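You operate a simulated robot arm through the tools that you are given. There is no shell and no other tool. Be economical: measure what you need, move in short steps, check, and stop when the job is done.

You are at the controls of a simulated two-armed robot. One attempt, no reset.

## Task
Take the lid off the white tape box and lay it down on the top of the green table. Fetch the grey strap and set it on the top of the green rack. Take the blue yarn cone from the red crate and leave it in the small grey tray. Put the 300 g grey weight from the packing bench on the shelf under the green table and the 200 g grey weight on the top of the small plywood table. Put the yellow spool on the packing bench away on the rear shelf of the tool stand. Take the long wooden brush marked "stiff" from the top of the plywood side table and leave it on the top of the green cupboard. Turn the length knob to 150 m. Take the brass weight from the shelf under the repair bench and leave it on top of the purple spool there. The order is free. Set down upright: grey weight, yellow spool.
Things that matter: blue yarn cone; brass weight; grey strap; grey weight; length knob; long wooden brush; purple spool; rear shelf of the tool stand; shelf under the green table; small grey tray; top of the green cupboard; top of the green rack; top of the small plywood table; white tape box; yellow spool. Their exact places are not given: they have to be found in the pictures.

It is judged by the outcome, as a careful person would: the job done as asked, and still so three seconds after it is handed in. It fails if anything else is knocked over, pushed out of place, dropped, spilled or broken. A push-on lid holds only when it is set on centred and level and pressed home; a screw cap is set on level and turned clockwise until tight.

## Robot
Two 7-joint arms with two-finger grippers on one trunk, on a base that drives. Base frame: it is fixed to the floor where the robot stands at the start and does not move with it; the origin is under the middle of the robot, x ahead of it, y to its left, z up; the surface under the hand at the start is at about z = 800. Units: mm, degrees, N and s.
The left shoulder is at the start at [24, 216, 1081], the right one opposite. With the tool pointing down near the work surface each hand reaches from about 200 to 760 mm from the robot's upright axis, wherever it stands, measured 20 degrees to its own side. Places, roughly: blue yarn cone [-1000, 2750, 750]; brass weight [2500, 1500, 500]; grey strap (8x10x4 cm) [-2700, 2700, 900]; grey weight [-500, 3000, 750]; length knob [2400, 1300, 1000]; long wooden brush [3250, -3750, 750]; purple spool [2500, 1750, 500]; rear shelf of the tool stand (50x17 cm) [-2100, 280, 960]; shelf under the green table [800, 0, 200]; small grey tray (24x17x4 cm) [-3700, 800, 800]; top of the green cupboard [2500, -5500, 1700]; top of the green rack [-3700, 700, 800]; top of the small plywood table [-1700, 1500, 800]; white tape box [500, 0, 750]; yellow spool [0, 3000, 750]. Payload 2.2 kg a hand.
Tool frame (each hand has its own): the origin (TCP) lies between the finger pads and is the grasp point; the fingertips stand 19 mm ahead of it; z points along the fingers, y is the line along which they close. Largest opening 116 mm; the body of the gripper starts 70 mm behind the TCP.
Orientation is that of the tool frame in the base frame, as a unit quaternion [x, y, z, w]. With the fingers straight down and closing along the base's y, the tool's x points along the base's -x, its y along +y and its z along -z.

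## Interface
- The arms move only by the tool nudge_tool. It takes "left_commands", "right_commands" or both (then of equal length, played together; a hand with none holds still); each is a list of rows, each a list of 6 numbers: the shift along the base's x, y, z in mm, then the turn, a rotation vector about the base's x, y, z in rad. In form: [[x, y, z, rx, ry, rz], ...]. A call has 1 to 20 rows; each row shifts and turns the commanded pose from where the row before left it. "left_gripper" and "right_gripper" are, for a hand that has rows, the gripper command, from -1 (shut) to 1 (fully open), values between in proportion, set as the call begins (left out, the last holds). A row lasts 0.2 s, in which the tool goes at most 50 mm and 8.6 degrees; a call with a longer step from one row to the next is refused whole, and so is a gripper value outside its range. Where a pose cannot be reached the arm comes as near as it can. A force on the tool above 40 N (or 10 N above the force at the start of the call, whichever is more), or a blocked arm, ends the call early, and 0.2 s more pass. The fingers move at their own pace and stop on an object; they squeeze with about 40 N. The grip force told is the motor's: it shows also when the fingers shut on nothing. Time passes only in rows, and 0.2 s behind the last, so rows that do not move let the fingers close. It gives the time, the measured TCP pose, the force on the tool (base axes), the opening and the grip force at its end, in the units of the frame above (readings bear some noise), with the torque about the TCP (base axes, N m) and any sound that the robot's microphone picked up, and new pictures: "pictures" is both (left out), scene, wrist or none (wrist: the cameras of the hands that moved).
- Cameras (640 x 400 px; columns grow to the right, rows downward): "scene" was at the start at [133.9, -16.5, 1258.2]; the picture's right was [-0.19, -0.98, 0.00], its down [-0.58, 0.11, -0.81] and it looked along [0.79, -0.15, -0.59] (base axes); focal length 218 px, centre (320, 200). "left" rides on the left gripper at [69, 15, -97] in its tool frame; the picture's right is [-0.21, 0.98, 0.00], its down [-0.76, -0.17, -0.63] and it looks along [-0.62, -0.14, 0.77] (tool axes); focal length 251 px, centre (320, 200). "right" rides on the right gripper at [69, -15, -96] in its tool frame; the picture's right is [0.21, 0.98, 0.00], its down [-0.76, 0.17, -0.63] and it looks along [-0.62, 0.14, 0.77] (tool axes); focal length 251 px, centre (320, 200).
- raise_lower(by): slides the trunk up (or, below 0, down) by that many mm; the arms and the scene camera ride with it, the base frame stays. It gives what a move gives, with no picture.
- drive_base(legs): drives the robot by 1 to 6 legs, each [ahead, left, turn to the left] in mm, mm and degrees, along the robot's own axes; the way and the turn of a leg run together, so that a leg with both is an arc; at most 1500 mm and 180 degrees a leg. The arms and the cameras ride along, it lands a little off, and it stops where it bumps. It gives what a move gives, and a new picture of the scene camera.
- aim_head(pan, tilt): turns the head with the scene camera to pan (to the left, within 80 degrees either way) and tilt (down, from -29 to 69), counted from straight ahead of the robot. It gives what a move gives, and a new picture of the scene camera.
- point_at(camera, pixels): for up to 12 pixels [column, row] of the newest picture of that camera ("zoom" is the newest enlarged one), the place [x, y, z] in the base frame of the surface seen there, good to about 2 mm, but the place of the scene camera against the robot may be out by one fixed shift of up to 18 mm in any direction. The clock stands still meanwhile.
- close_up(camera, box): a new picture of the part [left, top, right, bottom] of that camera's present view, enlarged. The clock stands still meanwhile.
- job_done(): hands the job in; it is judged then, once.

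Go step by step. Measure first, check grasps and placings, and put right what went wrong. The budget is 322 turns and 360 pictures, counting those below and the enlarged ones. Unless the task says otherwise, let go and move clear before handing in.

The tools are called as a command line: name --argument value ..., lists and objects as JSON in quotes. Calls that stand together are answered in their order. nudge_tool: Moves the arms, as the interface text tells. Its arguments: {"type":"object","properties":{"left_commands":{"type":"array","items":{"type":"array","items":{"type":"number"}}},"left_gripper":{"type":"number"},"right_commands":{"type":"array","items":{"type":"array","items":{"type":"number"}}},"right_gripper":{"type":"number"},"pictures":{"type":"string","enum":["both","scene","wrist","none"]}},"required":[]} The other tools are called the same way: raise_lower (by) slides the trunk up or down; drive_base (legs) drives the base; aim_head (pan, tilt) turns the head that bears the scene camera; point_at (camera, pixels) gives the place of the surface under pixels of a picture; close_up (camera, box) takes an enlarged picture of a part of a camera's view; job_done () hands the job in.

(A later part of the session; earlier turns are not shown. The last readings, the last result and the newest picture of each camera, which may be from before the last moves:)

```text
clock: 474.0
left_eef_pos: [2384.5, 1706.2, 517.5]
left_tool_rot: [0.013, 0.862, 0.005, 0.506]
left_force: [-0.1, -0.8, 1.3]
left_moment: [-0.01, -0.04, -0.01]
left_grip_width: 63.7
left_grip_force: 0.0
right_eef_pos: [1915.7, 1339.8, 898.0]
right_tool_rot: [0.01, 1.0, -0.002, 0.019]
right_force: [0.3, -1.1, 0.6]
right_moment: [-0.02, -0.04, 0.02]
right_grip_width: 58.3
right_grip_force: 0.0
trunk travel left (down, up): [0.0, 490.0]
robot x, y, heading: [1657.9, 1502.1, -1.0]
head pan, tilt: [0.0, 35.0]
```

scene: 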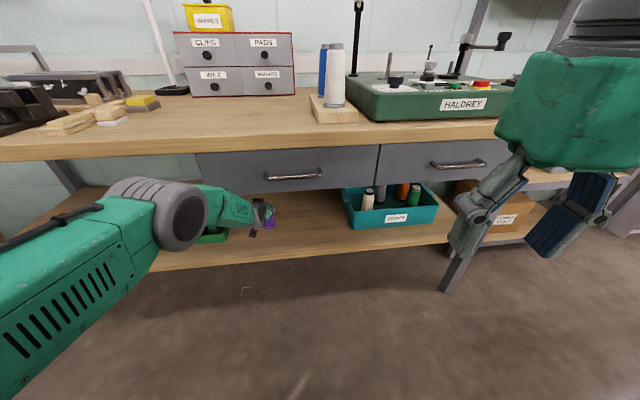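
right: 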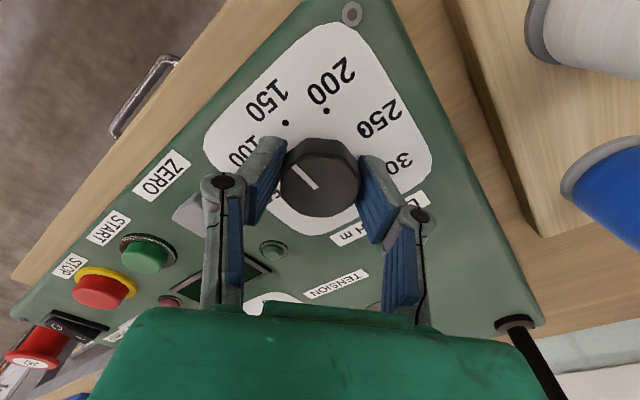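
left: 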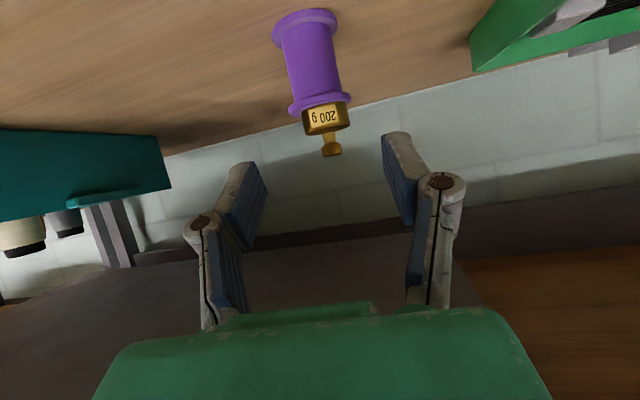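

The brass weight stands on the purple spool. I withdraw the arm fully, restore posture, and turn south to look toward the brush.

nudge_tool --left_commands '[[-35, 0, 0, 0, 0, 0], [-35, 0, 0, 0, 0, 0], [-35, 0, 0, 0, 0, 0], [-35, 0, 0, 0, 0, 0], [-35, 0, 0, 0, 0, 0], [-35, 0, 0, 0, 0, 0], [-35, 0, 0, 0, 0, 0], [0, 0, 0, 0, 0, 0]]' --pictures "scene"

drive_base --legs '[[-60, 0, 0]]'

nudge_tool --left_commands '[[-10, 0, 40, 0, 0.12, 0], [-10, 0, 40, 0, 0.12, 0], [-10, 0, 40, 0, 0.12, 0], [-10, 0, 40, 0, 0.12, 0], [-10, 0, 40, 0, 0.12, 0], [0, 0, 40, 0, 0.12, 0], [0, 0, 40, 0, 0.12, 0], [0, 0, 40, 0, 0.12, 0], [0, 0, 40, 0, 0.09, 0], [0, 0, 0, 0, 0, 0]]' --pictures "none"

raise_lower --by 225

```text
clock: 475.8
left_eef_pos: [2139.8, 1705.8, 517.5]
left_tool_rot: [0.012, 0.863, 0.006, 0.505]
left_force: [-0.2, -0.2, -1.0]
left_moment: [0.0, -0.02, 0.04]
left_grip_width: 64.0
left_grip_force: 0.2
right_eef_pos: [1915.9, 1340.5, 898.1]
right_tool_rot: [0.01, 1.0, 0.0, 0.018]
right_force: [-0.4, 0.3, -0.2]
right_moment: [0.02, 0.0, -0.01]
right_grip_width: 57.9
right_grip_force: 0.0
trunk travel left (down, up): [0.0, 490.0]
robot x, y, heading: [1656.9, 1506.4, -1.1]
head pan, tilt: [0.0, 35.0]
```

scene: 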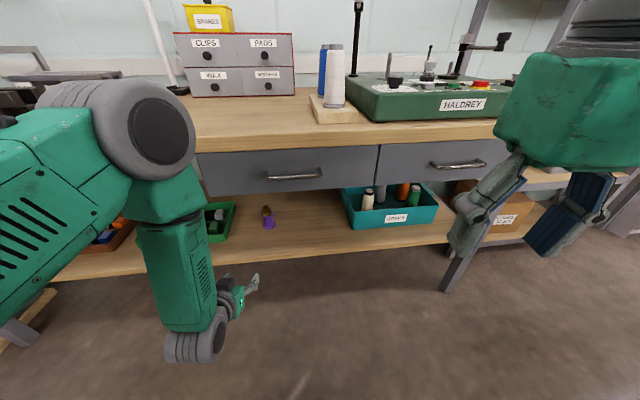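

```text
clock: 476.8
left_eef_pos: [2080.1, 1707.8, 518.7]
left_tool_rot: [0.012, 0.863, 0.006, 0.505]
left_force: [-0.6, 0.1, 0.7]
left_moment: [0.03, 0.02, -0.03]
left_grip_width: 63.9
left_grip_force: 0.0
right_eef_pos: [1854.6, 1342.4, 898.4]
right_tool_rot: [0.01, 1.0, -0.001, 0.02]
right_force: [-0.5, -0.5, 0.2]
right_moment: [-0.01, -0.03, -0.02]
right_grip_width: 57.9
right_grip_force: 0.1
trunk travel left (down, up): [0.0, 490.0]
robot x, y, heading: [1593.9, 1505.7, -0.7]
head pan, tilt: [0.0, 35.0]
```

scene: 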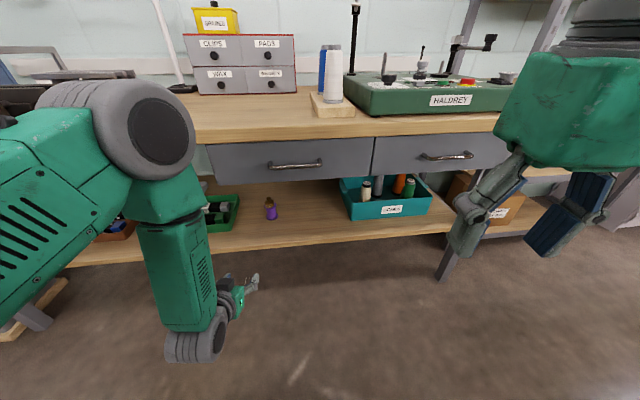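

```text
clock: 479.0
left_eef_pos: [2029.8, 1706.8, 879.4]
left_tool_rot: [0.012, 1.0, 0.0, 0.006]
left_force: [0.2, 0.5, 0.0]
left_moment: [0.0, 0.01, 0.01]
left_grip_width: 63.7
left_grip_force: 0.1
right_eef_pos: [1854.1, 1341.5, 897.7]
right_tool_rot: [0.01, 1.0, -0.001, 0.019]
right_force: [-0.1, 0.1, 0.2]
right_moment: [0.01, -0.02, 0.0]
right_grip_width: 57.9
right_grip_force: 0.0
trunk travel left (down, up): [0.0, 490.0]
robot x, y, heading: [1595.3, 1506.9, -1.0]
head pan, tilt: [0.0, 35.0]
```

```text
clock: 481.4
left_eef_pos: [2031.1, 1709.4, 1102.8]
left_tool_rot: [0.012, 1.0, -0.001, 0.004]
left_force: [0.0, -0.7, 0.7]
left_moment: [0.0, 0.02, 0.02]
left_grip_width: 63.9
left_grip_force: 0.0
right_eef_pos: [1854.4, 1342.7, 1122.4]
right_tool_rot: [0.01, 1.0, -0.001, 0.019]
right_force: [-0.3, 0.0, 0.2]
right_moment: [0.02, 0.02, 0.0]
right_grip_width: 58.2
right_grip_force: 0.1
trunk travel left (down, up): [-225.0, 265.0]
robot x, y, heading: [1594.7, 1505.8, -1.0]
head pan, tilt: [0.0, 35.0]
```

nudge_tool --left_commands '[[-40, 0, 0, 0, 0, 0], [-40, 0, 0, 0, 0, 0], [-40, 0, 0, 0, 0, 0], [0, 0, 0, 0, 0, 0]]' --pictures "none"

aim_head --pan 0 --tilt 22

drive_base --legs '[[0, 0, -85]]'

```text
clock: 482.4
left_eef_pos: [1909.2, 1705.1, 1103.4]
left_tool_rot: [0.013, 1.0, 0.0, 0.004]
left_force: [-0.2, 0.8, -0.4]
left_moment: [0.01, 0.01, 0.0]
left_grip_width: 63.7
left_grip_force: 0.1
right_eef_pos: [1854.2, 1339.9, 1123.9]
right_tool_rot: [0.01, 1.0, 0.0, 0.019]
right_force: [0.7, 0.0, -0.6]
right_moment: [0.02, -0.03, -0.02]
right_grip_width: 57.9
right_grip_force: 0.1
trunk travel left (down, up): [-225.0, 265.0]
robot x, y, heading: [1596.8, 1506.6, -1.1]
head pan, tilt: [0.0, 35.0]
```

```text
clock: 483.1
left_eef_pos: [1909.0, 1709.3, 1103.2]
left_tool_rot: [0.012, 1.0, -0.001, 0.005]
left_force: [-1.0, 0.7, -1.1]
left_moment: [0.0, 0.06, 0.01]
left_grip_width: 63.7
left_grip_force: 0.0
right_eef_pos: [1855.1, 1342.4, 1124.0]
right_tool_rot: [0.01, 1.0, -0.002, 0.019]
right_force: [0.4, 0.0, -0.5]
right_moment: [0.01, -0.03, -0.02]
right_grip_width: 58.0
right_grip_force: 0.0
trunk travel left (down, up): [-225.0, 265.0]
robot x, y, heading: [1596.8, 1506.8, -0.9]
head pan, tilt: [0.0, 22.0]
```

scene: 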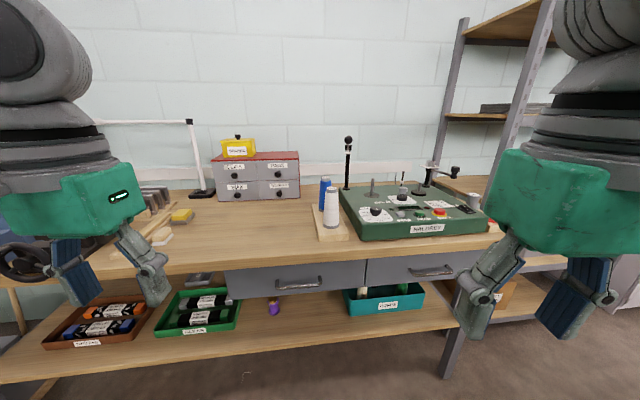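

```text
clock: 487.1
left_eef_pos: [1827.5, 1211.4, 1103.2]
left_tool_rot: [0.683, 0.731, -0.004, 0.003]
left_force: [0.2, 0.4, -0.1]
left_moment: [0.02, 0.01, -0.02]
left_grip_width: 63.8
left_grip_force: 0.1
right_eef_pos: [1457.3, 1232.4, 1123.1]
right_tool_rot: [0.681, 0.732, -0.015, 0.013]
right_force: [-0.2, -0.5, -0.6]
right_moment: [-0.02, 0.05, -0.02]
right_grip_width: 58.1
right_grip_force: 0.0
trunk travel left (down, up): [-225.0, 265.0]
robot x, y, heading: [1593.6, 1506.8, -85.4]
head pan, tilt: [0.0, 22.0]
```

scene: 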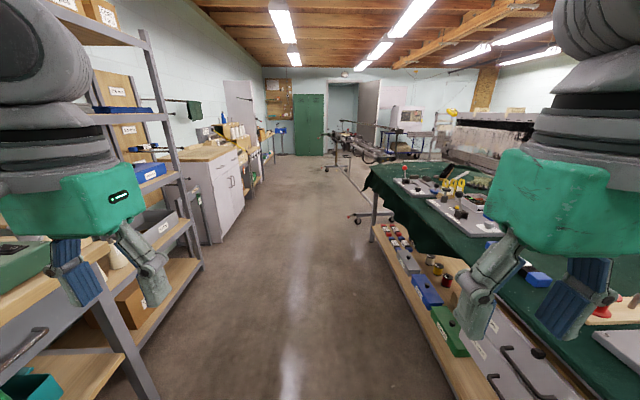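

A clear aisle leads to the green cupboard at the far end. I zoom to plan.

close_up --camera "scene" --box '[180, 60, 460, 240]'

point_at --camera "scene" --pixels '[[310, 110], [310, 155], [275, 130], [240, 180], [262, 135], [363, 215], [345, 160], [330, 135], [230, 240], [375, 225]]'

```text
2.22 times, centred on (320, 150) of scene
```

zoom: 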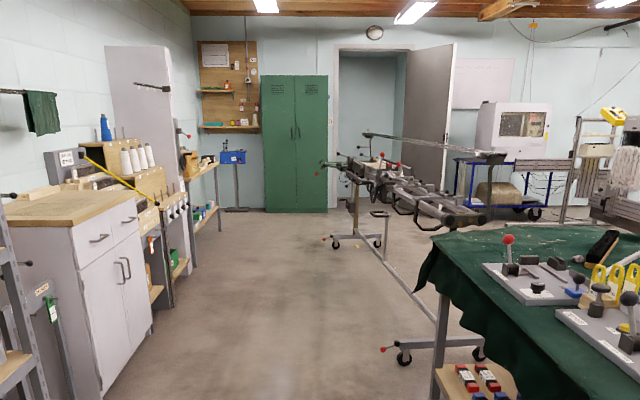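

```text
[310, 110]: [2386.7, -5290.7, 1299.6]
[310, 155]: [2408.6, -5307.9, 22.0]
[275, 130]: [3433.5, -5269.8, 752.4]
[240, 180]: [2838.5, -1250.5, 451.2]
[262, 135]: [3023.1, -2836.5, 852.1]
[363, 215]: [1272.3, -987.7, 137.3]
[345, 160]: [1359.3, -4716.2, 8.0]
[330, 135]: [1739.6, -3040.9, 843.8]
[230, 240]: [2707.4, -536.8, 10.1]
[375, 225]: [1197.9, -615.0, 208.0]
```

drive_base --legs '[[0, 0, 3.7], [1400, 0, 0], [1400, 0, 0], [1300, 0, 0], [0, 0, 35]]'

```text
clock: 508.9
left_eef_pos: [2515.1, -2647.4, 1103.3]
left_tool_rot: [0.405, 0.914, -0.003, 0.005]
left_force: [1.2, 0.6, -0.3]
left_moment: [0.03, 0.0, -0.03]
left_grip_width: 63.9
left_grip_force: 0.0
right_eef_pos: [2212.0, -2861.5, 1123.9]
right_tool_rot: [0.402, 0.915, -0.009, 0.018]
right_force: [0.4, 0.6, 0.4]
right_moment: [-0.01, 0.0, -0.01]
right_grip_width: 57.9
right_grip_force: 0.1
trunk travel left (down, up): [-225.0, 265.0]
robot x, y, heading: [2152.9, -2564.3, -47.3]
head pan, tilt: [0.0, 22.0]
```

scene: 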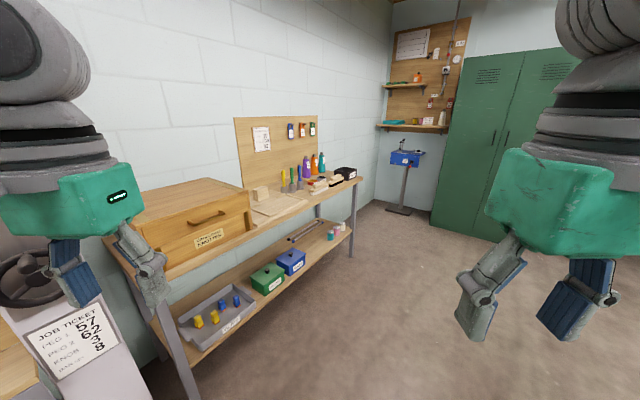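

close_up --camera "scene" --box '[220, 140, 380, 240]'

point_at --camera "scene" --pixels '[[325, 183], [315, 188], [335, 180], [280, 205], [345, 173], [300, 215], [355, 180], [490, 70], [470, 60], [545, 55], [350, 240], [260, 165]]'

```text
4.00 times, centred on (300, 190) of scene
```

zoom: 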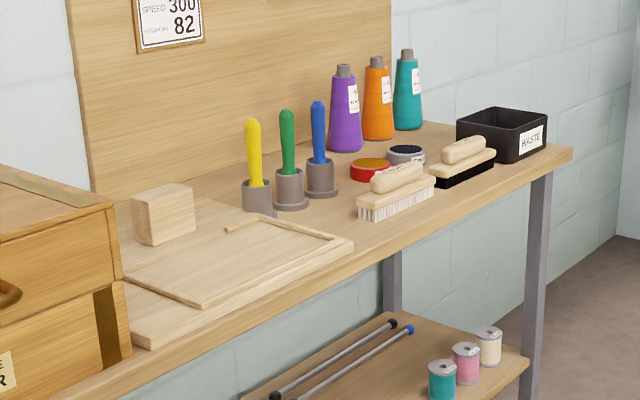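

```text
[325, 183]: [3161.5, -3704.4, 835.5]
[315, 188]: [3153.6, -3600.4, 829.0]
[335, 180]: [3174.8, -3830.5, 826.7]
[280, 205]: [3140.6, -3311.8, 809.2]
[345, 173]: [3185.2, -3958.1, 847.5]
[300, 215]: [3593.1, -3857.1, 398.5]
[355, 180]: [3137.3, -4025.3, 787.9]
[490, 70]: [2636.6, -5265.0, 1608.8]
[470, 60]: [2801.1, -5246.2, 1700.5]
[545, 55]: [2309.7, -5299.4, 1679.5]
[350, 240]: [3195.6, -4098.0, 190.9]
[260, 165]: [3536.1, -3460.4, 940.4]
```

Two brushes lie there: white-bristled at (3155,-3640), black-bristled at (3180,-3850). I drive nearer to read the labels.

drive_base --legs '[[0, 0, -25], [1140, 0, 0], [0, 0, 72]]'

aim_head --pan 0 --tilt 35

close_up --camera "scene" --box '[220, 130, 420, 260]'

```text
clock: 519.1
left_eef_pos: [2806.4, -3436.1, 1103.5]
left_tool_rot: [0.002, 1.0, -0.001, 0.005]
left_force: [0.1, -0.5, -0.1]
left_moment: [0.01, 0.02, -0.02]
left_grip_width: 64.1
left_grip_force: 0.0
right_eef_pos: [2761.7, -3804.0, 1124.7]
right_tool_rot: [-0.001, 1.0, -0.002, 0.02]
right_force: [-0.5, -0.3, 1.0]
right_moment: [0.04, -0.02, 0.0]
right_grip_width: 58.1
right_grip_force: 0.1
trunk travel left (down, up): [-225.0, 265.0]
robot x, y, heading: [2499.7, -3643.8, 0.1]
head pan, tilt: [0.0, 22.0]
```

scene: 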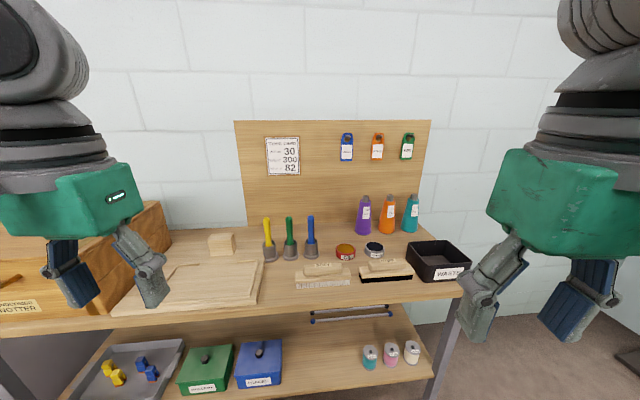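

```text
clock: 519.9
left_eef_pos: [2807.4, -3437.8, 1104.2]
left_tool_rot: [0.001, 1.0, -0.001, 0.007]
left_force: [0.2, -0.3, -0.1]
left_moment: [-0.02, 0.04, 0.01]
left_grip_width: 63.7
left_grip_force: 0.1
right_eef_pos: [2759.4, -3803.0, 1125.2]
right_tool_rot: [-0.001, 1.0, -0.001, 0.021]
right_force: [-0.2, 0.2, 0.7]
right_moment: [-0.03, -0.01, 0.02]
right_grip_width: 57.9
right_grip_force: 0.0
trunk travel left (down, up): [-225.0, 265.0]
robot x, y, heading: [2501.4, -3645.8, 0.2]
head pan, tilt: [0.0, 35.0]
```

scene: 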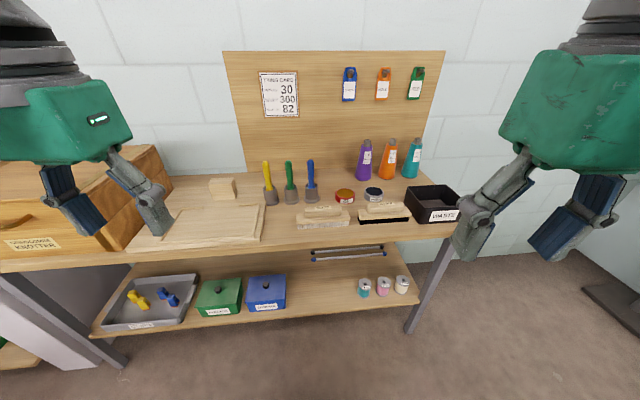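

```text
3.08 times, centred on (320, 195) of scene
```

zoom: 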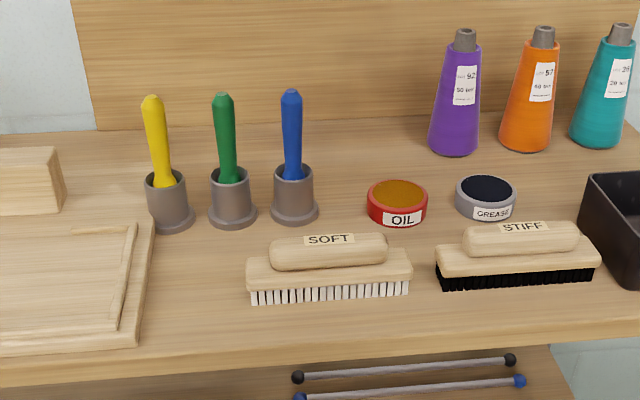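

"STIFF" is the black-bristled brush (pixel (385,213)). I measure it and the table edge.

point_at --camera "zoom" --pixels '[[520, 240], [470, 250], [575, 245], [440, 255], [597, 245], [520, 283], [520, 262], [430, 330], [330, 255], [600, 200]]'

drive_base --legs '[[0, 0, 57], [285, 0, 0], [0, 0, -117]]'

```text
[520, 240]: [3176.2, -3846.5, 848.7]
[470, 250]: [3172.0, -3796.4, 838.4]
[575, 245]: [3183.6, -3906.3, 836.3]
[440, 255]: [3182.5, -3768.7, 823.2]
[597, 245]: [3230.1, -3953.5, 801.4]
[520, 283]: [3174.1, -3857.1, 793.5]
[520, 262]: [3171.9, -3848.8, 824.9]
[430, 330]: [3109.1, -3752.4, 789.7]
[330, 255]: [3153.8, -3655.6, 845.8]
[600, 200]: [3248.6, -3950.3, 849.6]
```

```text
clock: 529.4
left_eef_pos: [2986.5, -3578.5, 1104.5]
left_tool_rot: [0.515, 0.857, -0.004, 0.006]
left_force: [-0.1, -0.4, -1.1]
left_moment: [0.0, 0.01, -0.01]
left_grip_width: 63.9
left_grip_force: 0.0
right_eef_pos: [2638.2, -3710.8, 1124.9]
right_tool_rot: [0.511, 0.859, -0.011, 0.018]
right_force: [0.2, -0.2, -0.5]
right_moment: [0.05, 0.03, 0.01]
right_grip_width: 58.3
right_grip_force: 0.1
trunk travel left (down, up): [-225.0, 265.0]
robot x, y, heading: [2657.2, -3406.2, -61.5]
head pan, tilt: [0.0, 35.0]
```

scene: 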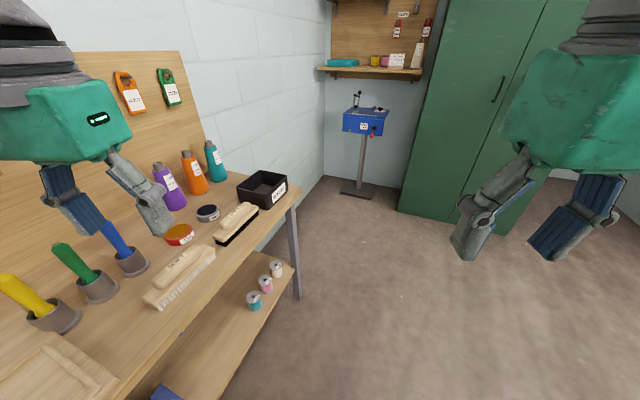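

I bring the left hand over the brush, yawed to point along −y, and look.

nudge_tool --left_commands '[[30, -30, -10, 0, 0, -0.1], [30, -30, -15, 0, 0, -0.1], [30, -30, -20, 0, 0, -0.1], [30, -30, -20, 0, 0, -0.1], [30, -30, -20, 0, 0, -0.1], [30, -20, -20, 0, 0, 0], [20, -10, 0, 0, 0, 0], [0, 0, 0, 0, 0, 0], [0, 0, 0, 0, 0, 0]]' --left_gripper 0.6 --pictures "wrist"

```text
clock: 531.4
left_eef_pos: [3183.3, -3757.3, 999.4]
left_tool_rot: [0.711, 0.703, -0.007, 0.004]
left_force: [-0.3, -0.6, 0.3]
left_moment: [-0.02, -0.02, -0.02]
left_grip_width: 92.9
left_grip_force: 0.0
right_eef_pos: [2638.7, -3709.7, 1124.5]
right_tool_rot: [0.512, 0.859, -0.011, 0.017]
right_force: [0.4, -0.6, -0.4]
right_moment: [0.03, 0.0, 0.01]
right_grip_width: 57.9
right_grip_force: 0.1
trunk travel left (down, up): [-225.0, 265.0]
robot x, y, heading: [2654.8, -3406.7, -61.5]
head pan, tilt: [0.0, 35.0]
```

left: 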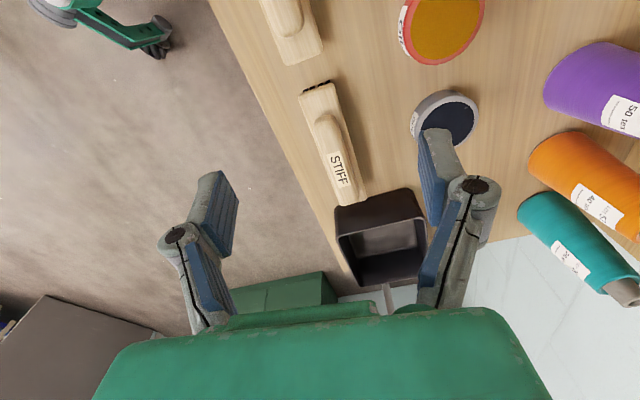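

point_at --camera "left" --pixels '[[320, 86], [302, 96], [336, 88], [345, 200], [366, 193], [330, 125], [345, 175], [320, 150], [352, 150], [318, 125], [345, 125], [300, 160]]'

close_up --camera "left" --box '[270, 60, 430, 220]'

```text
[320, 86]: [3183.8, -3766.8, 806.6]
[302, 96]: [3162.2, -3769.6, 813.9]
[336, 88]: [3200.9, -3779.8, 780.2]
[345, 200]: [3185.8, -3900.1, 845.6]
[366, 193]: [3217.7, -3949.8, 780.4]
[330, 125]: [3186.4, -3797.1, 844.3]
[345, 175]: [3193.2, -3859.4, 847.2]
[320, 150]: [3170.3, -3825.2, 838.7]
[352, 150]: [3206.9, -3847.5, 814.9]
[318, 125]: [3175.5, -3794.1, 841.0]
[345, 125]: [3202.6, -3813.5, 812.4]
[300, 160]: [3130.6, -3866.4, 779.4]
```

```text
2.50 times, centred on (350, 140) of left
```

zoom: 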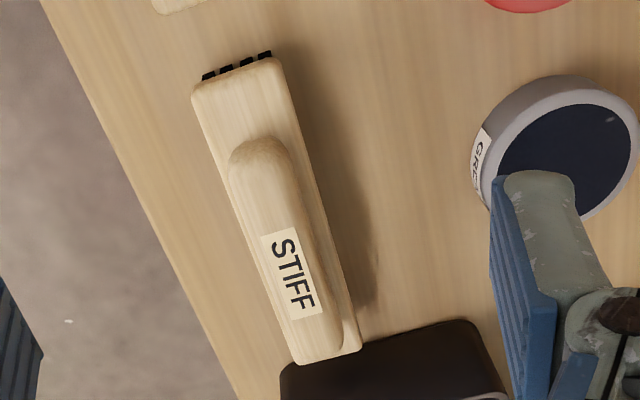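

Brush handle centre ≈(3192,-3857), handle z 814–847, axis 6° off. I pitch the hand 38° and go to a pre-grasp point.

nudge_tool --left_commands '[[0, -8, -10, 0, 0, 0.108], [0, -8, -14, -0.132, -0.014, 0], [0, -8, -14, -0.132, -0.014, 0], [1, -8, -14, -0.132, -0.014, 0], [1, -7, -14, -0.132, -0.014, 0], [0, 0, -14, -0.132, -0.014, 0], [0, 0, 0, 0, 0, 0], [0, 0, 0, 0, 0, 0]]' --left_gripper 0 --pictures "both"

```text
clock: 533.2
left_eef_pos: [3186.4, -3794.2, 918.2]
left_tool_rot: [0.633, 0.698, -0.223, 0.247]
left_force: [0.5, 0.4, 0.0]
left_moment: [0.01, 0.01, 0.0]
left_grip_width: 58.1
left_grip_force: 0.0
right_eef_pos: [2639.5, -3708.7, 1123.7]
right_tool_rot: [0.513, 0.858, -0.012, 0.017]
right_force: [0.2, 0.0, 0.0]
right_moment: [0.01, -0.01, -0.01]
right_grip_width: 58.1
right_grip_force: 0.0
trunk travel left (down, up): [-225.0, 265.0]
robot x, y, heading: [2652.1, -3403.9, -61.6]
head pan, tilt: [0.0, 35.0]
```

scene: 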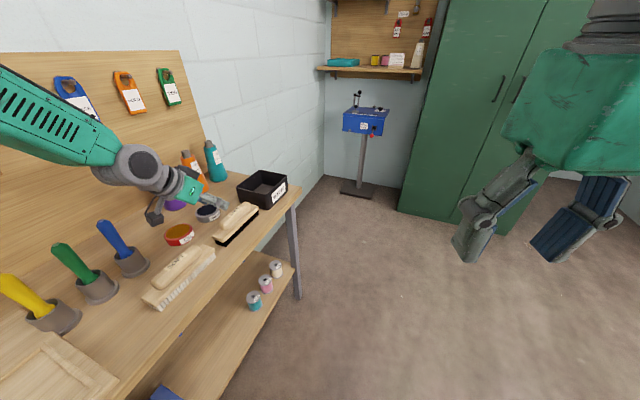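
left: 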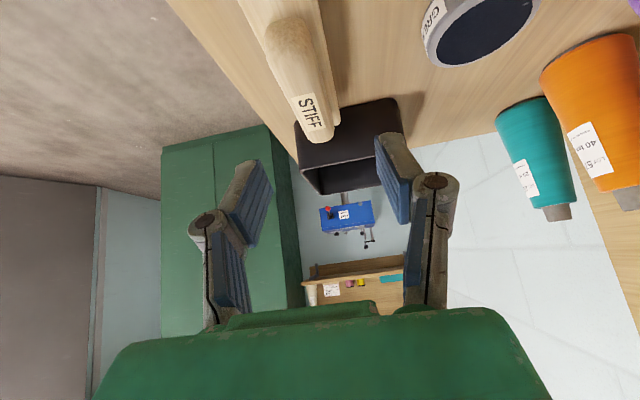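

point_at --camera "left" --pixels '[[311, 110], [296, 95], [327, 95], [290, 60], [312, 60], [300, 125], [332, 125], [262, 50]]'

```text
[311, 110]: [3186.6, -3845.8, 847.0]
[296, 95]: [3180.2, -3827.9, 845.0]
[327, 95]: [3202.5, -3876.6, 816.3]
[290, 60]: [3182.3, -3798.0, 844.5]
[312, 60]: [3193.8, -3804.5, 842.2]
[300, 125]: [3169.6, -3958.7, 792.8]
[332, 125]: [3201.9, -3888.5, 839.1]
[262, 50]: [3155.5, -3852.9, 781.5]
```

nudge_tool --left_commands '[[1, -20, -25, 0, 0, 0], [1, -20, -25, 0, 0, 0], [1, -21, -27, 0, 0, 0], [0, 0, 0, 0, 0, 0], [0, 0, 0, 0, 0, 0]]' --pictures "wrist"

```text
clock: 534.4
left_eef_pos: [3190.6, -3858.0, 841.6]
left_tool_rot: [0.634, 0.698, -0.222, 0.247]
left_force: [-0.7, 0.8, 1.0]
left_moment: [-0.02, 0.01, -0.01]
left_grip_width: 58.3
left_grip_force: 0.2
right_eef_pos: [2639.3, -3709.8, 1124.0]
right_tool_rot: [0.512, 0.859, -0.011, 0.017]
right_force: [0.0, 0.2, -0.2]
right_moment: [0.01, 0.04, 0.0]
right_grip_width: 58.0
right_grip_force: 0.0
trunk travel left (down, up): [-225.0, 265.0]
robot x, y, heading: [2652.6, -3405.6, -61.4]
head pan, tilt: [0.0, 35.0]
```

left: 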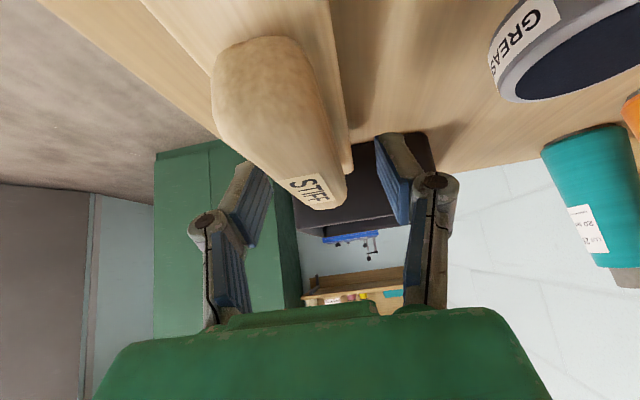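

The handle is between the fingers. I close.

nudge_tool --left_commands '[[0, 0, 0, 0, 0, 0], [0, 0, 0, 0, 0, 0], [0, 0, 0, 0, 0, 0], [0, 0, 0, 0, 0, 0]]' --left_gripper -1 --pictures "wrist"

nudge_tool --left_commands '[[0, 0, 6, 0, 0, 0], [0, 0, 15, 0, 0, 0], [0, 0, 30, 0, 0, 0], [0, 0, 35, 0, 0, 0], [0, 0, 35, 0, 0, 0], [0, 0, 0, 0, 0, 0]]' --pictures "both"

```text
clock: 535.4
left_eef_pos: [3189.5, -3857.9, 843.0]
left_tool_rot: [0.634, 0.699, -0.222, 0.247]
left_force: [0.1, 1.1, -0.6]
left_moment: [0.0, 0.01, -0.04]
left_grip_width: 28.5
left_grip_force: 39.9
right_eef_pos: [2639.8, -3708.6, 1124.2]
right_tool_rot: [0.512, 0.859, -0.012, 0.016]
right_force: [0.3, 0.4, 0.5]
right_moment: [0.01, 0.03, 0.0]
right_grip_width: 58.0
right_grip_force: 0.0
trunk travel left (down, up): [-225.0, 265.0]
robot x, y, heading: [2656.8, -3408.5, -61.3]
head pan, tilt: [0.0, 35.0]
```

left: 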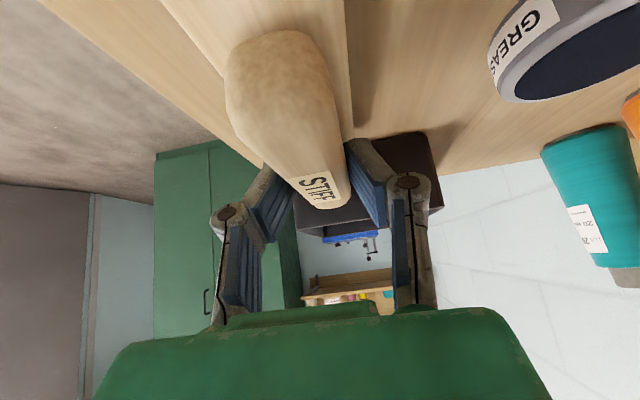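

```text
clock: 536.8
left_eef_pos: [3190.8, -3856.3, 963.1]
left_tool_rot: [0.634, 0.698, -0.223, 0.245]
left_force: [1.3, 1.0, -2.1]
left_moment: [0.03, 0.04, -0.02]
left_grip_width: 28.6
left_grip_force: 40.1
right_eef_pos: [2639.2, -3709.6, 1123.6]
right_tool_rot: [0.512, 0.859, -0.011, 0.017]
right_force: [-0.2, 0.6, 0.3]
right_moment: [0.04, 0.0, 0.02]
right_grip_width: 57.8
right_grip_force: 0.0
trunk travel left (down, up): [-225.0, 265.0]
robot x, y, heading: [2654.2, -3409.6, -61.5]
head pan, tilt: [0.0, 35.0]
```

scene: 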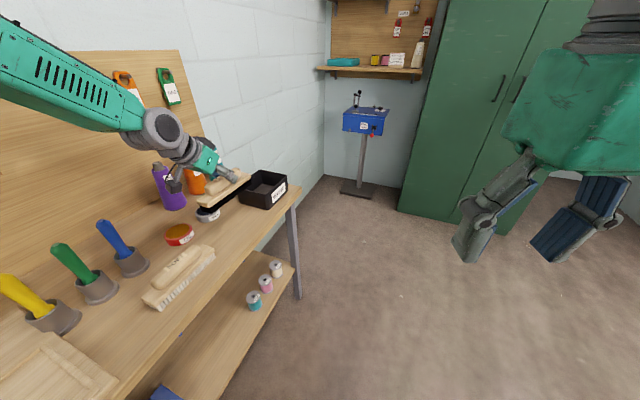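
left: 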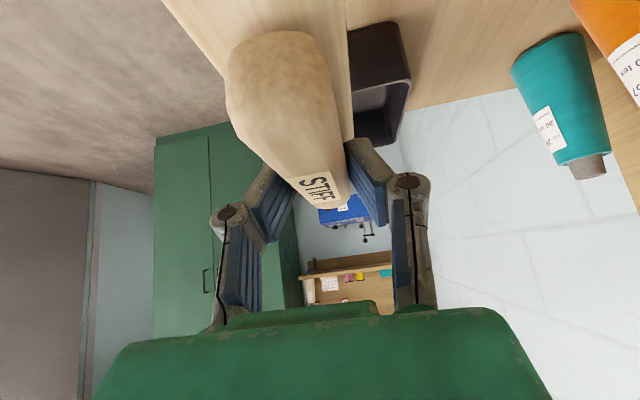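

The brush is held level. I lift and align it with the robot's heading, then drive to the front of the green cupboard.

nudge_tool --left_commands '[[-10, 10, 35, 0, 0, 0.1], [-20, 15, 35, 0, 0, 0.1], [-30, 20, 30, 0, 0, 0.1], [-30, 20, 20, 0, 0, 0.09], [-30, 20, 10, 0, 0, 0], [-30, 20, 0, 0, 0, 0], [0, 0, 0, 0, 0, 0]]' --pictures "none"

drive_base --legs '[[0, 0, -47], [1200, 0, 0], [0, 0, 18.5]]'

aim_head --pan 10 --tilt -5

```text
clock: 538.4
left_eef_pos: [3059.6, -3760.1, 1081.7]
left_tool_rot: [0.492, 0.815, -0.157, 0.263]
left_force: [-0.5, 0.6, -1.0]
left_moment: [-0.02, 0.0, -0.02]
left_grip_width: 28.4
left_grip_force: 39.9
left hand out of reach, approached as far as the arm can: row 5, 6
right_eef_pos: [2639.4, -3706.8, 1124.4]
right_tool_rot: [0.512, 0.859, -0.013, 0.018]
right_force: [0.0, 0.4, 0.0]
right_moment: [-0.02, -0.01, 0.0]
right_grip_width: 57.9
right_grip_force: 0.1
trunk travel left (down, up): [-225.0, 265.0]
robot x, y, heading: [2654.7, -3407.8, -61.5]
head pan, tilt: [0.0, 35.0]
```

```text
clock: 547.6
left_eef_pos: [2459.4, -5055.4, 1081.9]
left_tool_rot: [0.678, 0.669, -0.216, 0.216]
left_force: [0.1, -0.3, -2.3]
left_moment: [-0.01, 0.01, 0.0]
left_grip_width: 28.5
left_grip_force: 40.0
right_eef_pos: [2115.5, -4812.7, 1124.5]
right_tool_rot: [0.706, 0.708, -0.016, 0.014]
right_force: [0.4, -0.3, -0.9]
right_moment: [0.01, -0.01, 0.0]
right_grip_width: 58.3
right_grip_force: 0.0
trunk travel left (down, up): [-225.0, 265.0]
robot x, y, heading: [2271.6, -4557.9, -89.9]
head pan, tilt: [0.0, 35.0]
```

scene: 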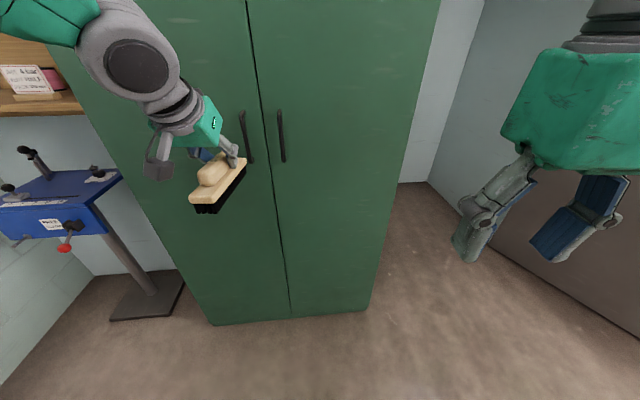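

```text
clock: 548.7
left_eef_pos: [2461.4, -5054.9, 1082.9]
left_tool_rot: [0.677, 0.67, -0.216, 0.216]
left_force: [0.1, -0.3, -2.6]
left_moment: [-0.02, -0.01, -0.01]
left_grip_width: 28.5
left_grip_force: 39.8
right_eef_pos: [2116.9, -4812.5, 1124.3]
right_tool_rot: [0.707, 0.707, -0.015, 0.014]
right_force: [-0.6, -0.6, 0.5]
right_moment: [0.02, -0.05, -0.03]
right_grip_width: 58.1
right_grip_force: 0.2
trunk travel left (down, up): [-225.0, 265.0]
robot x, y, heading: [2271.7, -4552.7, -89.7]
head pan, tilt: [10.0, -5.0]
```

scene: 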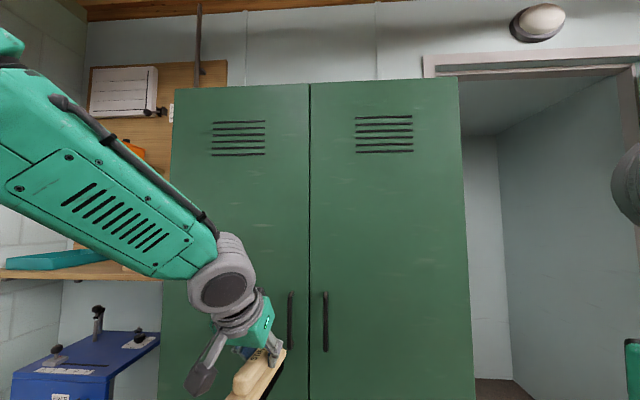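

point_at --camera "scene" --pixels '[[200, 92], [310, 87], [440, 82], [180, 130], [455, 130], [310, 130], [380, 60]]'

raise_lower --by 265

```text
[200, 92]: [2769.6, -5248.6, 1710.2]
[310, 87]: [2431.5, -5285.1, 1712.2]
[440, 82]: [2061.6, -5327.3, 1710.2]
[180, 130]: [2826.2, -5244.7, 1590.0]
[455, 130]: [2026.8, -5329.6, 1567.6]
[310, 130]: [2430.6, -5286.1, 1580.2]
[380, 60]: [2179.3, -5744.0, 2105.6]
```

```text
clock: 551.4
left_eef_pos: [2460.6, -5055.4, 1347.7]
left_tool_rot: [0.676, 0.67, -0.215, 0.217]
left_force: [-0.2, -0.1, -1.4]
left_moment: [-0.02, 0.01, 0.01]
left_grip_width: 28.3
left_grip_force: 39.5
right_eef_pos: [2116.2, -4811.3, 1388.3]
right_tool_rot: [0.706, 0.708, -0.014, 0.014]
right_force: [-1.0, -0.4, -0.1]
right_moment: [-0.01, -0.04, 0.01]
right_grip_width: 58.1
right_grip_force: 0.1
trunk travel left (down, up): [-490.0, 0.0]
robot x, y, heading: [2274.0, -4554.6, -89.7]
head pan, tilt: [10.0, -5.0]
```

The cupboard top is at z≈1705. I raise the hand in front of it.

nudge_tool --left_commands '[[0, 3, 40, -0.03, 0, 0], [0, 3, 40, -0.026, 0, 0], [0, 3, 40, 0, 0, 0], [0, 3, 40, 0, 0, 0], [0, 3, 40, 0, 0, 0], [0, 3, 40, 0, 0, 0], [0, 3, 40, 0, 0, 0], [0, 3, 40, 0, 0, 0], [0, 3, 40, 0, 0, 0], [0, 3, 40, 0, 0, 0], [0, 3, 40, 0, 0, 0], [0, 0, 0, 0, 0, 0], [0, 0, 0, 0, 0, 0]]' --pictures "both"

```text
clock: 554.2
left_eef_pos: [2462.3, -5021.6, 1788.3]
left_tool_rot: [0.671, 0.663, -0.235, 0.237]
left_force: [0.3, -0.2, -2.0]
left_moment: [-0.01, 0.03, 0.02]
left_grip_width: 28.4
left_grip_force: 40.1
right_eef_pos: [2116.9, -4809.8, 1389.9]
right_tool_rot: [0.706, 0.708, -0.015, 0.015]
right_force: [-0.4, -0.5, -0.6]
right_moment: [-0.02, -0.01, 0.0]
right_grip_width: 58.1
right_grip_force: 0.1
trunk travel left (down, up): [-490.0, 0.0]
robot x, y, heading: [2274.1, -4553.0, -89.8]
head pan, tilt: [10.0, -5.0]
```

scene: 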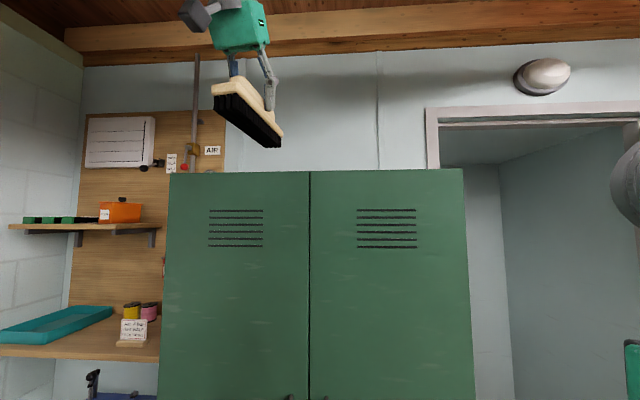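
left: 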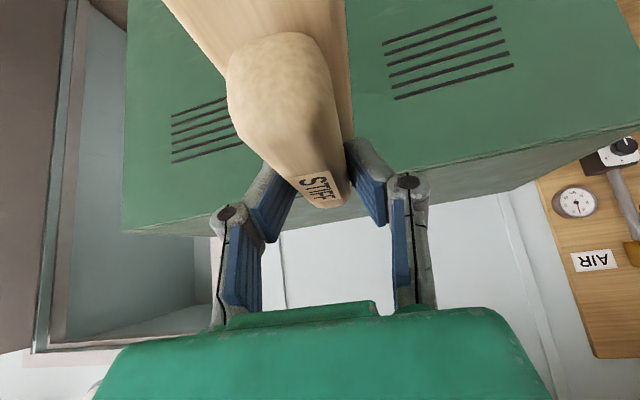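

point_at --camera "left" --pixels '[[450, 165], [500, 155], [430, 185], [560, 145], [450, 185], [160, 222], [470, 175], [600, 130], [400, 170]]'

```text
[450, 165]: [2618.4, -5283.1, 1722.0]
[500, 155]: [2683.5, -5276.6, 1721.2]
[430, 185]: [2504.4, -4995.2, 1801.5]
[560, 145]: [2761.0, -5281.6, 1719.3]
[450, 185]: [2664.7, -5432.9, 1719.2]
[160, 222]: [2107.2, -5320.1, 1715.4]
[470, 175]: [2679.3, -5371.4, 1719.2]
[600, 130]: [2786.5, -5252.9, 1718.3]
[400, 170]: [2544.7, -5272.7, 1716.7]
```

Cupboard top z=1719.5, front edge y≈-5270. I raise 20 mm more and test how far the arm extends at that height.

nudge_tool --left_commands '[[0, 0, 10, 0, 0, 0], [0, 0, 10, 0, 0, 0], [0, -20, 0, 0, 0, 0], [0, -20, 0, 0, 0, 0], [0, -20, 0, 0, 0, 0], [0, -10, 0, 0, 0, 0], [0, 0, 0, 0, 0, 0], [0, 0, 0, 0, 0, 0]]' --pictures "none"

```text
clock: 556.0
left_eef_pos: [2465.3, -5064.3, 1780.9]
left_tool_rot: [0.671, 0.663, -0.234, 0.236]
left_force: [-0.2, -0.3, -1.8]
left_moment: [0.02, 0.0, 0.0]
left_grip_width: 28.5
left_grip_force: 40.0
left hand out of reach, approached as far as the arm can: row 2, 3, 4, 5, 6
right_eef_pos: [2115.5, -4811.0, 1388.3]
right_tool_rot: [0.707, 0.707, -0.015, 0.014]
right_force: [0.5, -0.2, 0.3]
right_moment: [-0.01, 0.03, 0.02]
right_grip_width: 58.0
right_grip_force: 0.2
trunk travel left (down, up): [-490.0, 0.0]
robot x, y, heading: [2273.4, -4554.3, -90.0]
head pan, tilt: [10.0, -5.0]
```

The reach limit is ~480 mm ahead at z≈1797, ~508 at z≈1782. I set the hand at z≈1797 and drive closer (robot ~430 mm from the cupboard front).

nudge_tool --left_commands '[[0, 20, 5, 0, 0, 0], [0, 14, 11, 0, 0, 0], [0, 0, 0, 0, 0, 0], [0, 0, 0, 0, 0, 0]]' --pictures "none"

drive_base --legs '[[200, 0, 0]]'

close_up --camera "left" --box '[0, 0, 640, 400]'

```text
clock: 557.0
left_eef_pos: [2465.9, -5034.2, 1798.7]
left_tool_rot: [0.671, 0.663, -0.234, 0.235]
left_force: [-0.5, -0.2, -1.5]
left_moment: [0.0, -0.01, 0.01]
left_grip_width: 28.4
left_grip_force: 40.1
left hand out of reach, approached as far as the arm can: row 1
right_eef_pos: [2116.3, -4812.6, 1388.6]
right_tool_rot: [0.706, 0.708, -0.014, 0.013]
right_force: [-0.7, -0.9, -0.4]
right_moment: [-0.01, -0.03, 0.0]
right_grip_width: 58.0
right_grip_force: 0.0
trunk travel left (down, up): [-490.0, 0.0]
robot x, y, heading: [2273.8, -4550.7, -89.4]
head pan, tilt: [10.0, -5.0]
```

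```text
clock: 558.6
left_eef_pos: [2466.4, -5225.2, 1803.0]
left_tool_rot: [0.671, 0.662, -0.236, 0.237]
left_force: [0.1, -0.2, -0.9]
left_moment: [-0.01, -0.01, -0.02]
left_grip_width: 28.8
left_grip_force: 40.4
right_eef_pos: [2116.4, -5008.3, 1389.6]
right_tool_rot: [0.706, 0.708, -0.017, 0.016]
right_force: [0.4, 1.0, 1.1]
right_moment: [-0.03, 0.02, -0.01]
right_grip_width: 58.0
right_grip_force: 0.1
trunk travel left (down, up): [-490.0, 0.0]
robot x, y, heading: [2273.6, -4758.2, -89.5]
head pan, tilt: [10.0, -5.0]
```

scene: 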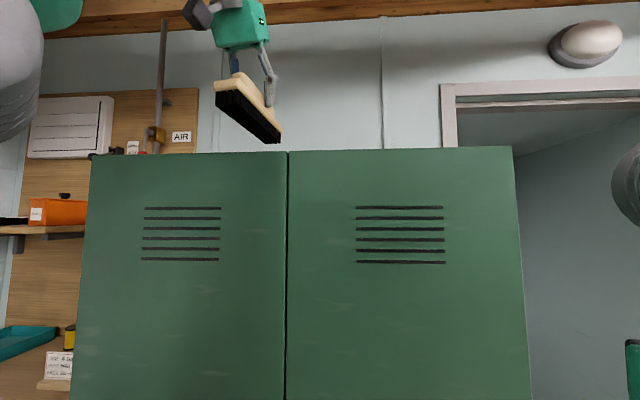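

```text
1.00 times, centred on (320, 200) of left (not enlarged: the box is as wide or as high as the picture)
```

zoom: 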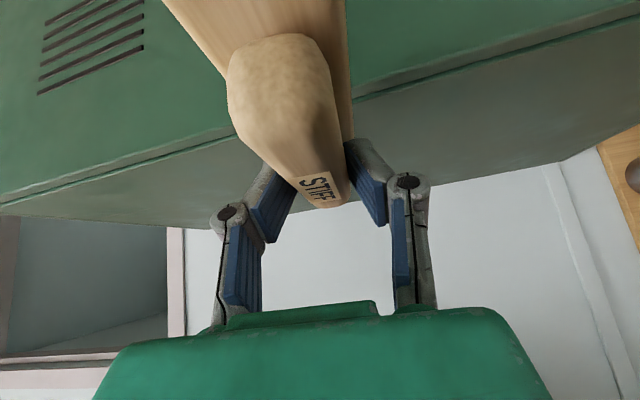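

point_at --camera "zoom" --pixels '[[220, 170], [130, 180], [450, 130], [400, 95], [450, 80], [160, 150], [380, 200], [450, 175], [520, 110], [240, 130]]'

```text
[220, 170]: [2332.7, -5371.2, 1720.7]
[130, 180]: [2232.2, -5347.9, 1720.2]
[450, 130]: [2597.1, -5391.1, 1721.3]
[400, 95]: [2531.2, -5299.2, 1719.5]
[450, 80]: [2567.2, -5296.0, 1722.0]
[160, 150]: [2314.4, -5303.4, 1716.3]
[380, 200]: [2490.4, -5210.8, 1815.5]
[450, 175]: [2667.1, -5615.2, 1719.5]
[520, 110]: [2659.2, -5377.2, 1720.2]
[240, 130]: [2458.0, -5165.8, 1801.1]
```

Top z=1720.5, edge y≈-5287 here. I drive 130 mm further.

drive_base --legs '[[130, 0, 0]]'

nudge_tool --left_commands '[[0, -8, -5, 0, 0, 0], [0, -8, -5, 0, 0, 0], [0, -8, -4, 0, 0, 0], [0, 0, 0, 0, 0, 0], [0, 0, 0, 0, 0, 0]]' --pictures "both"

```text
clock: 559.9
left_eef_pos: [2467.8, -5354.3, 1802.1]
left_tool_rot: [0.67, 0.663, -0.237, 0.237]
left_force: [0.1, 0.6, -2.1]
left_moment: [-0.06, 0.02, 0.0]
left_grip_width: 28.6
left_grip_force: 39.8
right_eef_pos: [2116.6, -5135.2, 1391.3]
right_tool_rot: [0.706, 0.708, -0.017, 0.015]
right_force: [-0.1, 1.4, -0.4]
right_moment: [-0.03, 0.0, 0.02]
right_grip_width: 57.8
right_grip_force: 0.2
trunk travel left (down, up): [-490.0, 0.0]
robot x, y, heading: [2273.8, -4886.7, -89.6]
head pan, tilt: [10.0, -5.0]
```

scene: 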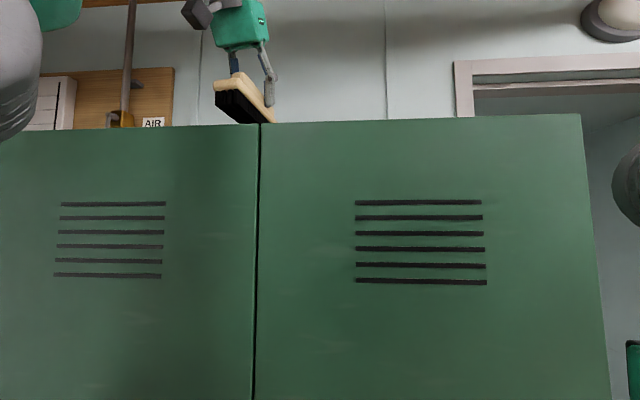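

```text
clock: 561.1
left_eef_pos: [2465.5, -5380.3, 1789.3]
left_tool_rot: [0.67, 0.662, -0.237, 0.237]
left_force: [-0.2, 0.3, -2.5]
left_moment: [-0.01, 0.03, 0.02]
left_grip_width: 28.5
left_grip_force: 39.8
right_eef_pos: [2117.8, -5137.7, 1389.4]
right_tool_rot: [0.706, 0.708, -0.014, 0.013]
right_force: [0.7, 0.3, 1.5]
right_moment: [-0.03, 0.0, 0.0]
right_grip_width: 57.9
right_grip_force: 0.1
trunk travel left (down, up): [-490.0, 0.0]
robot x, y, heading: [2272.0, -4886.6, -89.7]
head pan, tilt: [10.0, -5.0]
```

scene: 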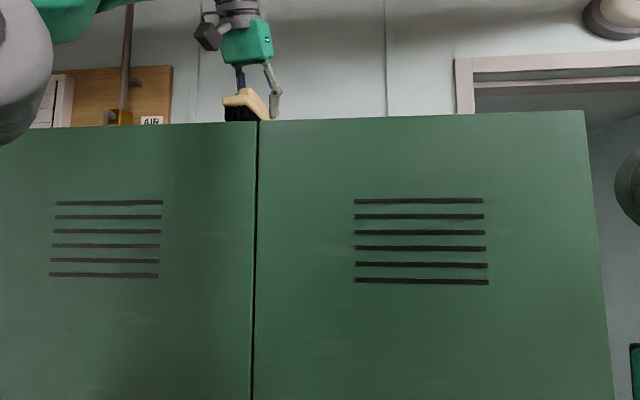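
left: 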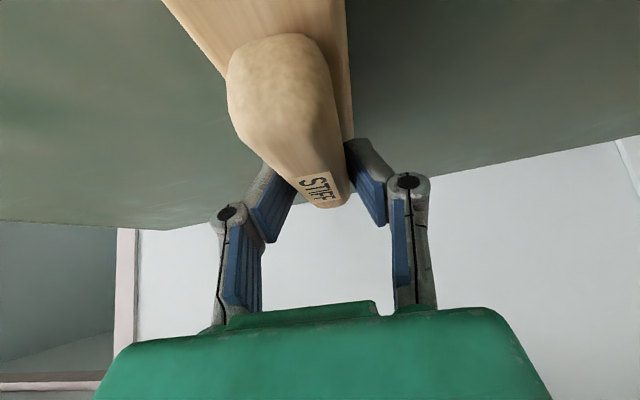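

Over the top with the brush bottom ~7 mm above it. I move a bit further in and lower to contact.

nudge_tool --left_commands '[[0, -6, -2, 0, 0, 0], [0, -6, -2, 0, 0, 0], [0, 0, 0, 0, 0, 0]]' --pictures "none"

nudge_tool --left_commands '[[0, 0, -1, 0, 0, 0], [0, 0, -1, 0, 0, 0], [0, 0, 0, 0, 0, 0]]' --pictures "none"

nudge_tool --left_commands '[[0, 0, -1, 0, 0, 0], [0, 0, -1, 0, 0, 0], [0, 0, 0, 0, 0, 0]]' --pictures "none"

```text
clock: 561.9
left_eef_pos: [2466.9, -5393.2, 1783.2]
left_tool_rot: [0.67, 0.663, -0.236, 0.237]
left_force: [0.6, 1.8, 2.2]
left_moment: [0.37, -0.02, 0.08]
left_grip_width: 28.7
left_grip_force: 39.8
right_eef_pos: [2118.1, -5139.2, 1388.0]
right_tool_rot: [0.706, 0.708, -0.013, 0.012]
right_force: [0.2, 0.0, 0.0]
right_moment: [0.0, 0.01, 0.0]
right_grip_width: 58.2
right_grip_force: 0.1
trunk travel left (down, up): [-490.0, 0.0]
robot x, y, heading: [2273.9, -4883.5, -89.8]
head pan, tilt: [10.0, -5.0]
```

```text
clock: 562.7
left_eef_pos: [2468.3, -5394.4, 1782.1]
left_tool_rot: [0.67, 0.663, -0.236, 0.237]
left_force: [0.3, -1.6, 13.2]
left_moment: [0.34, -0.1, -0.08]
left_grip_width: 28.4
left_grip_force: 39.9
right_eef_pos: [2117.6, -5139.8, 1388.7]
right_tool_rot: [0.706, 0.708, -0.014, 0.013]
right_force: [0.3, 0.1, -0.2]
right_moment: [0.01, 0.02, 0.01]
right_grip_width: 58.0
right_grip_force: 0.0
trunk travel left (down, up): [-490.0, 0.0]
robot x, y, heading: [2277.2, -4885.5, -89.9]
head pan, tilt: [10.0, -5.0]
```

```text
clock: 563.5
left_eef_pos: [2467.1, -5393.4, 1781.6]
left_tool_rot: [0.669, 0.662, -0.239, 0.238]
left_force: [2.5, -8.5, 34.5]
left_moment: [-0.56, -0.09, -0.06]
left_grip_width: 28.3
left_grip_force: 40.0
right_eef_pos: [2116.6, -5138.4, 1389.9]
right_tool_rot: [0.706, 0.708, -0.014, 0.013]
right_force: [-0.5, 0.6, 0.3]
right_moment: [-0.03, -0.01, 0.0]
right_grip_width: 58.1
right_grip_force: 0.1
trunk travel left (down, up): [-490.0, 0.0]
robot x, y, heading: [2277.0, -4884.8, -89.5]
head pan, tilt: [10.0, -5.0]
```

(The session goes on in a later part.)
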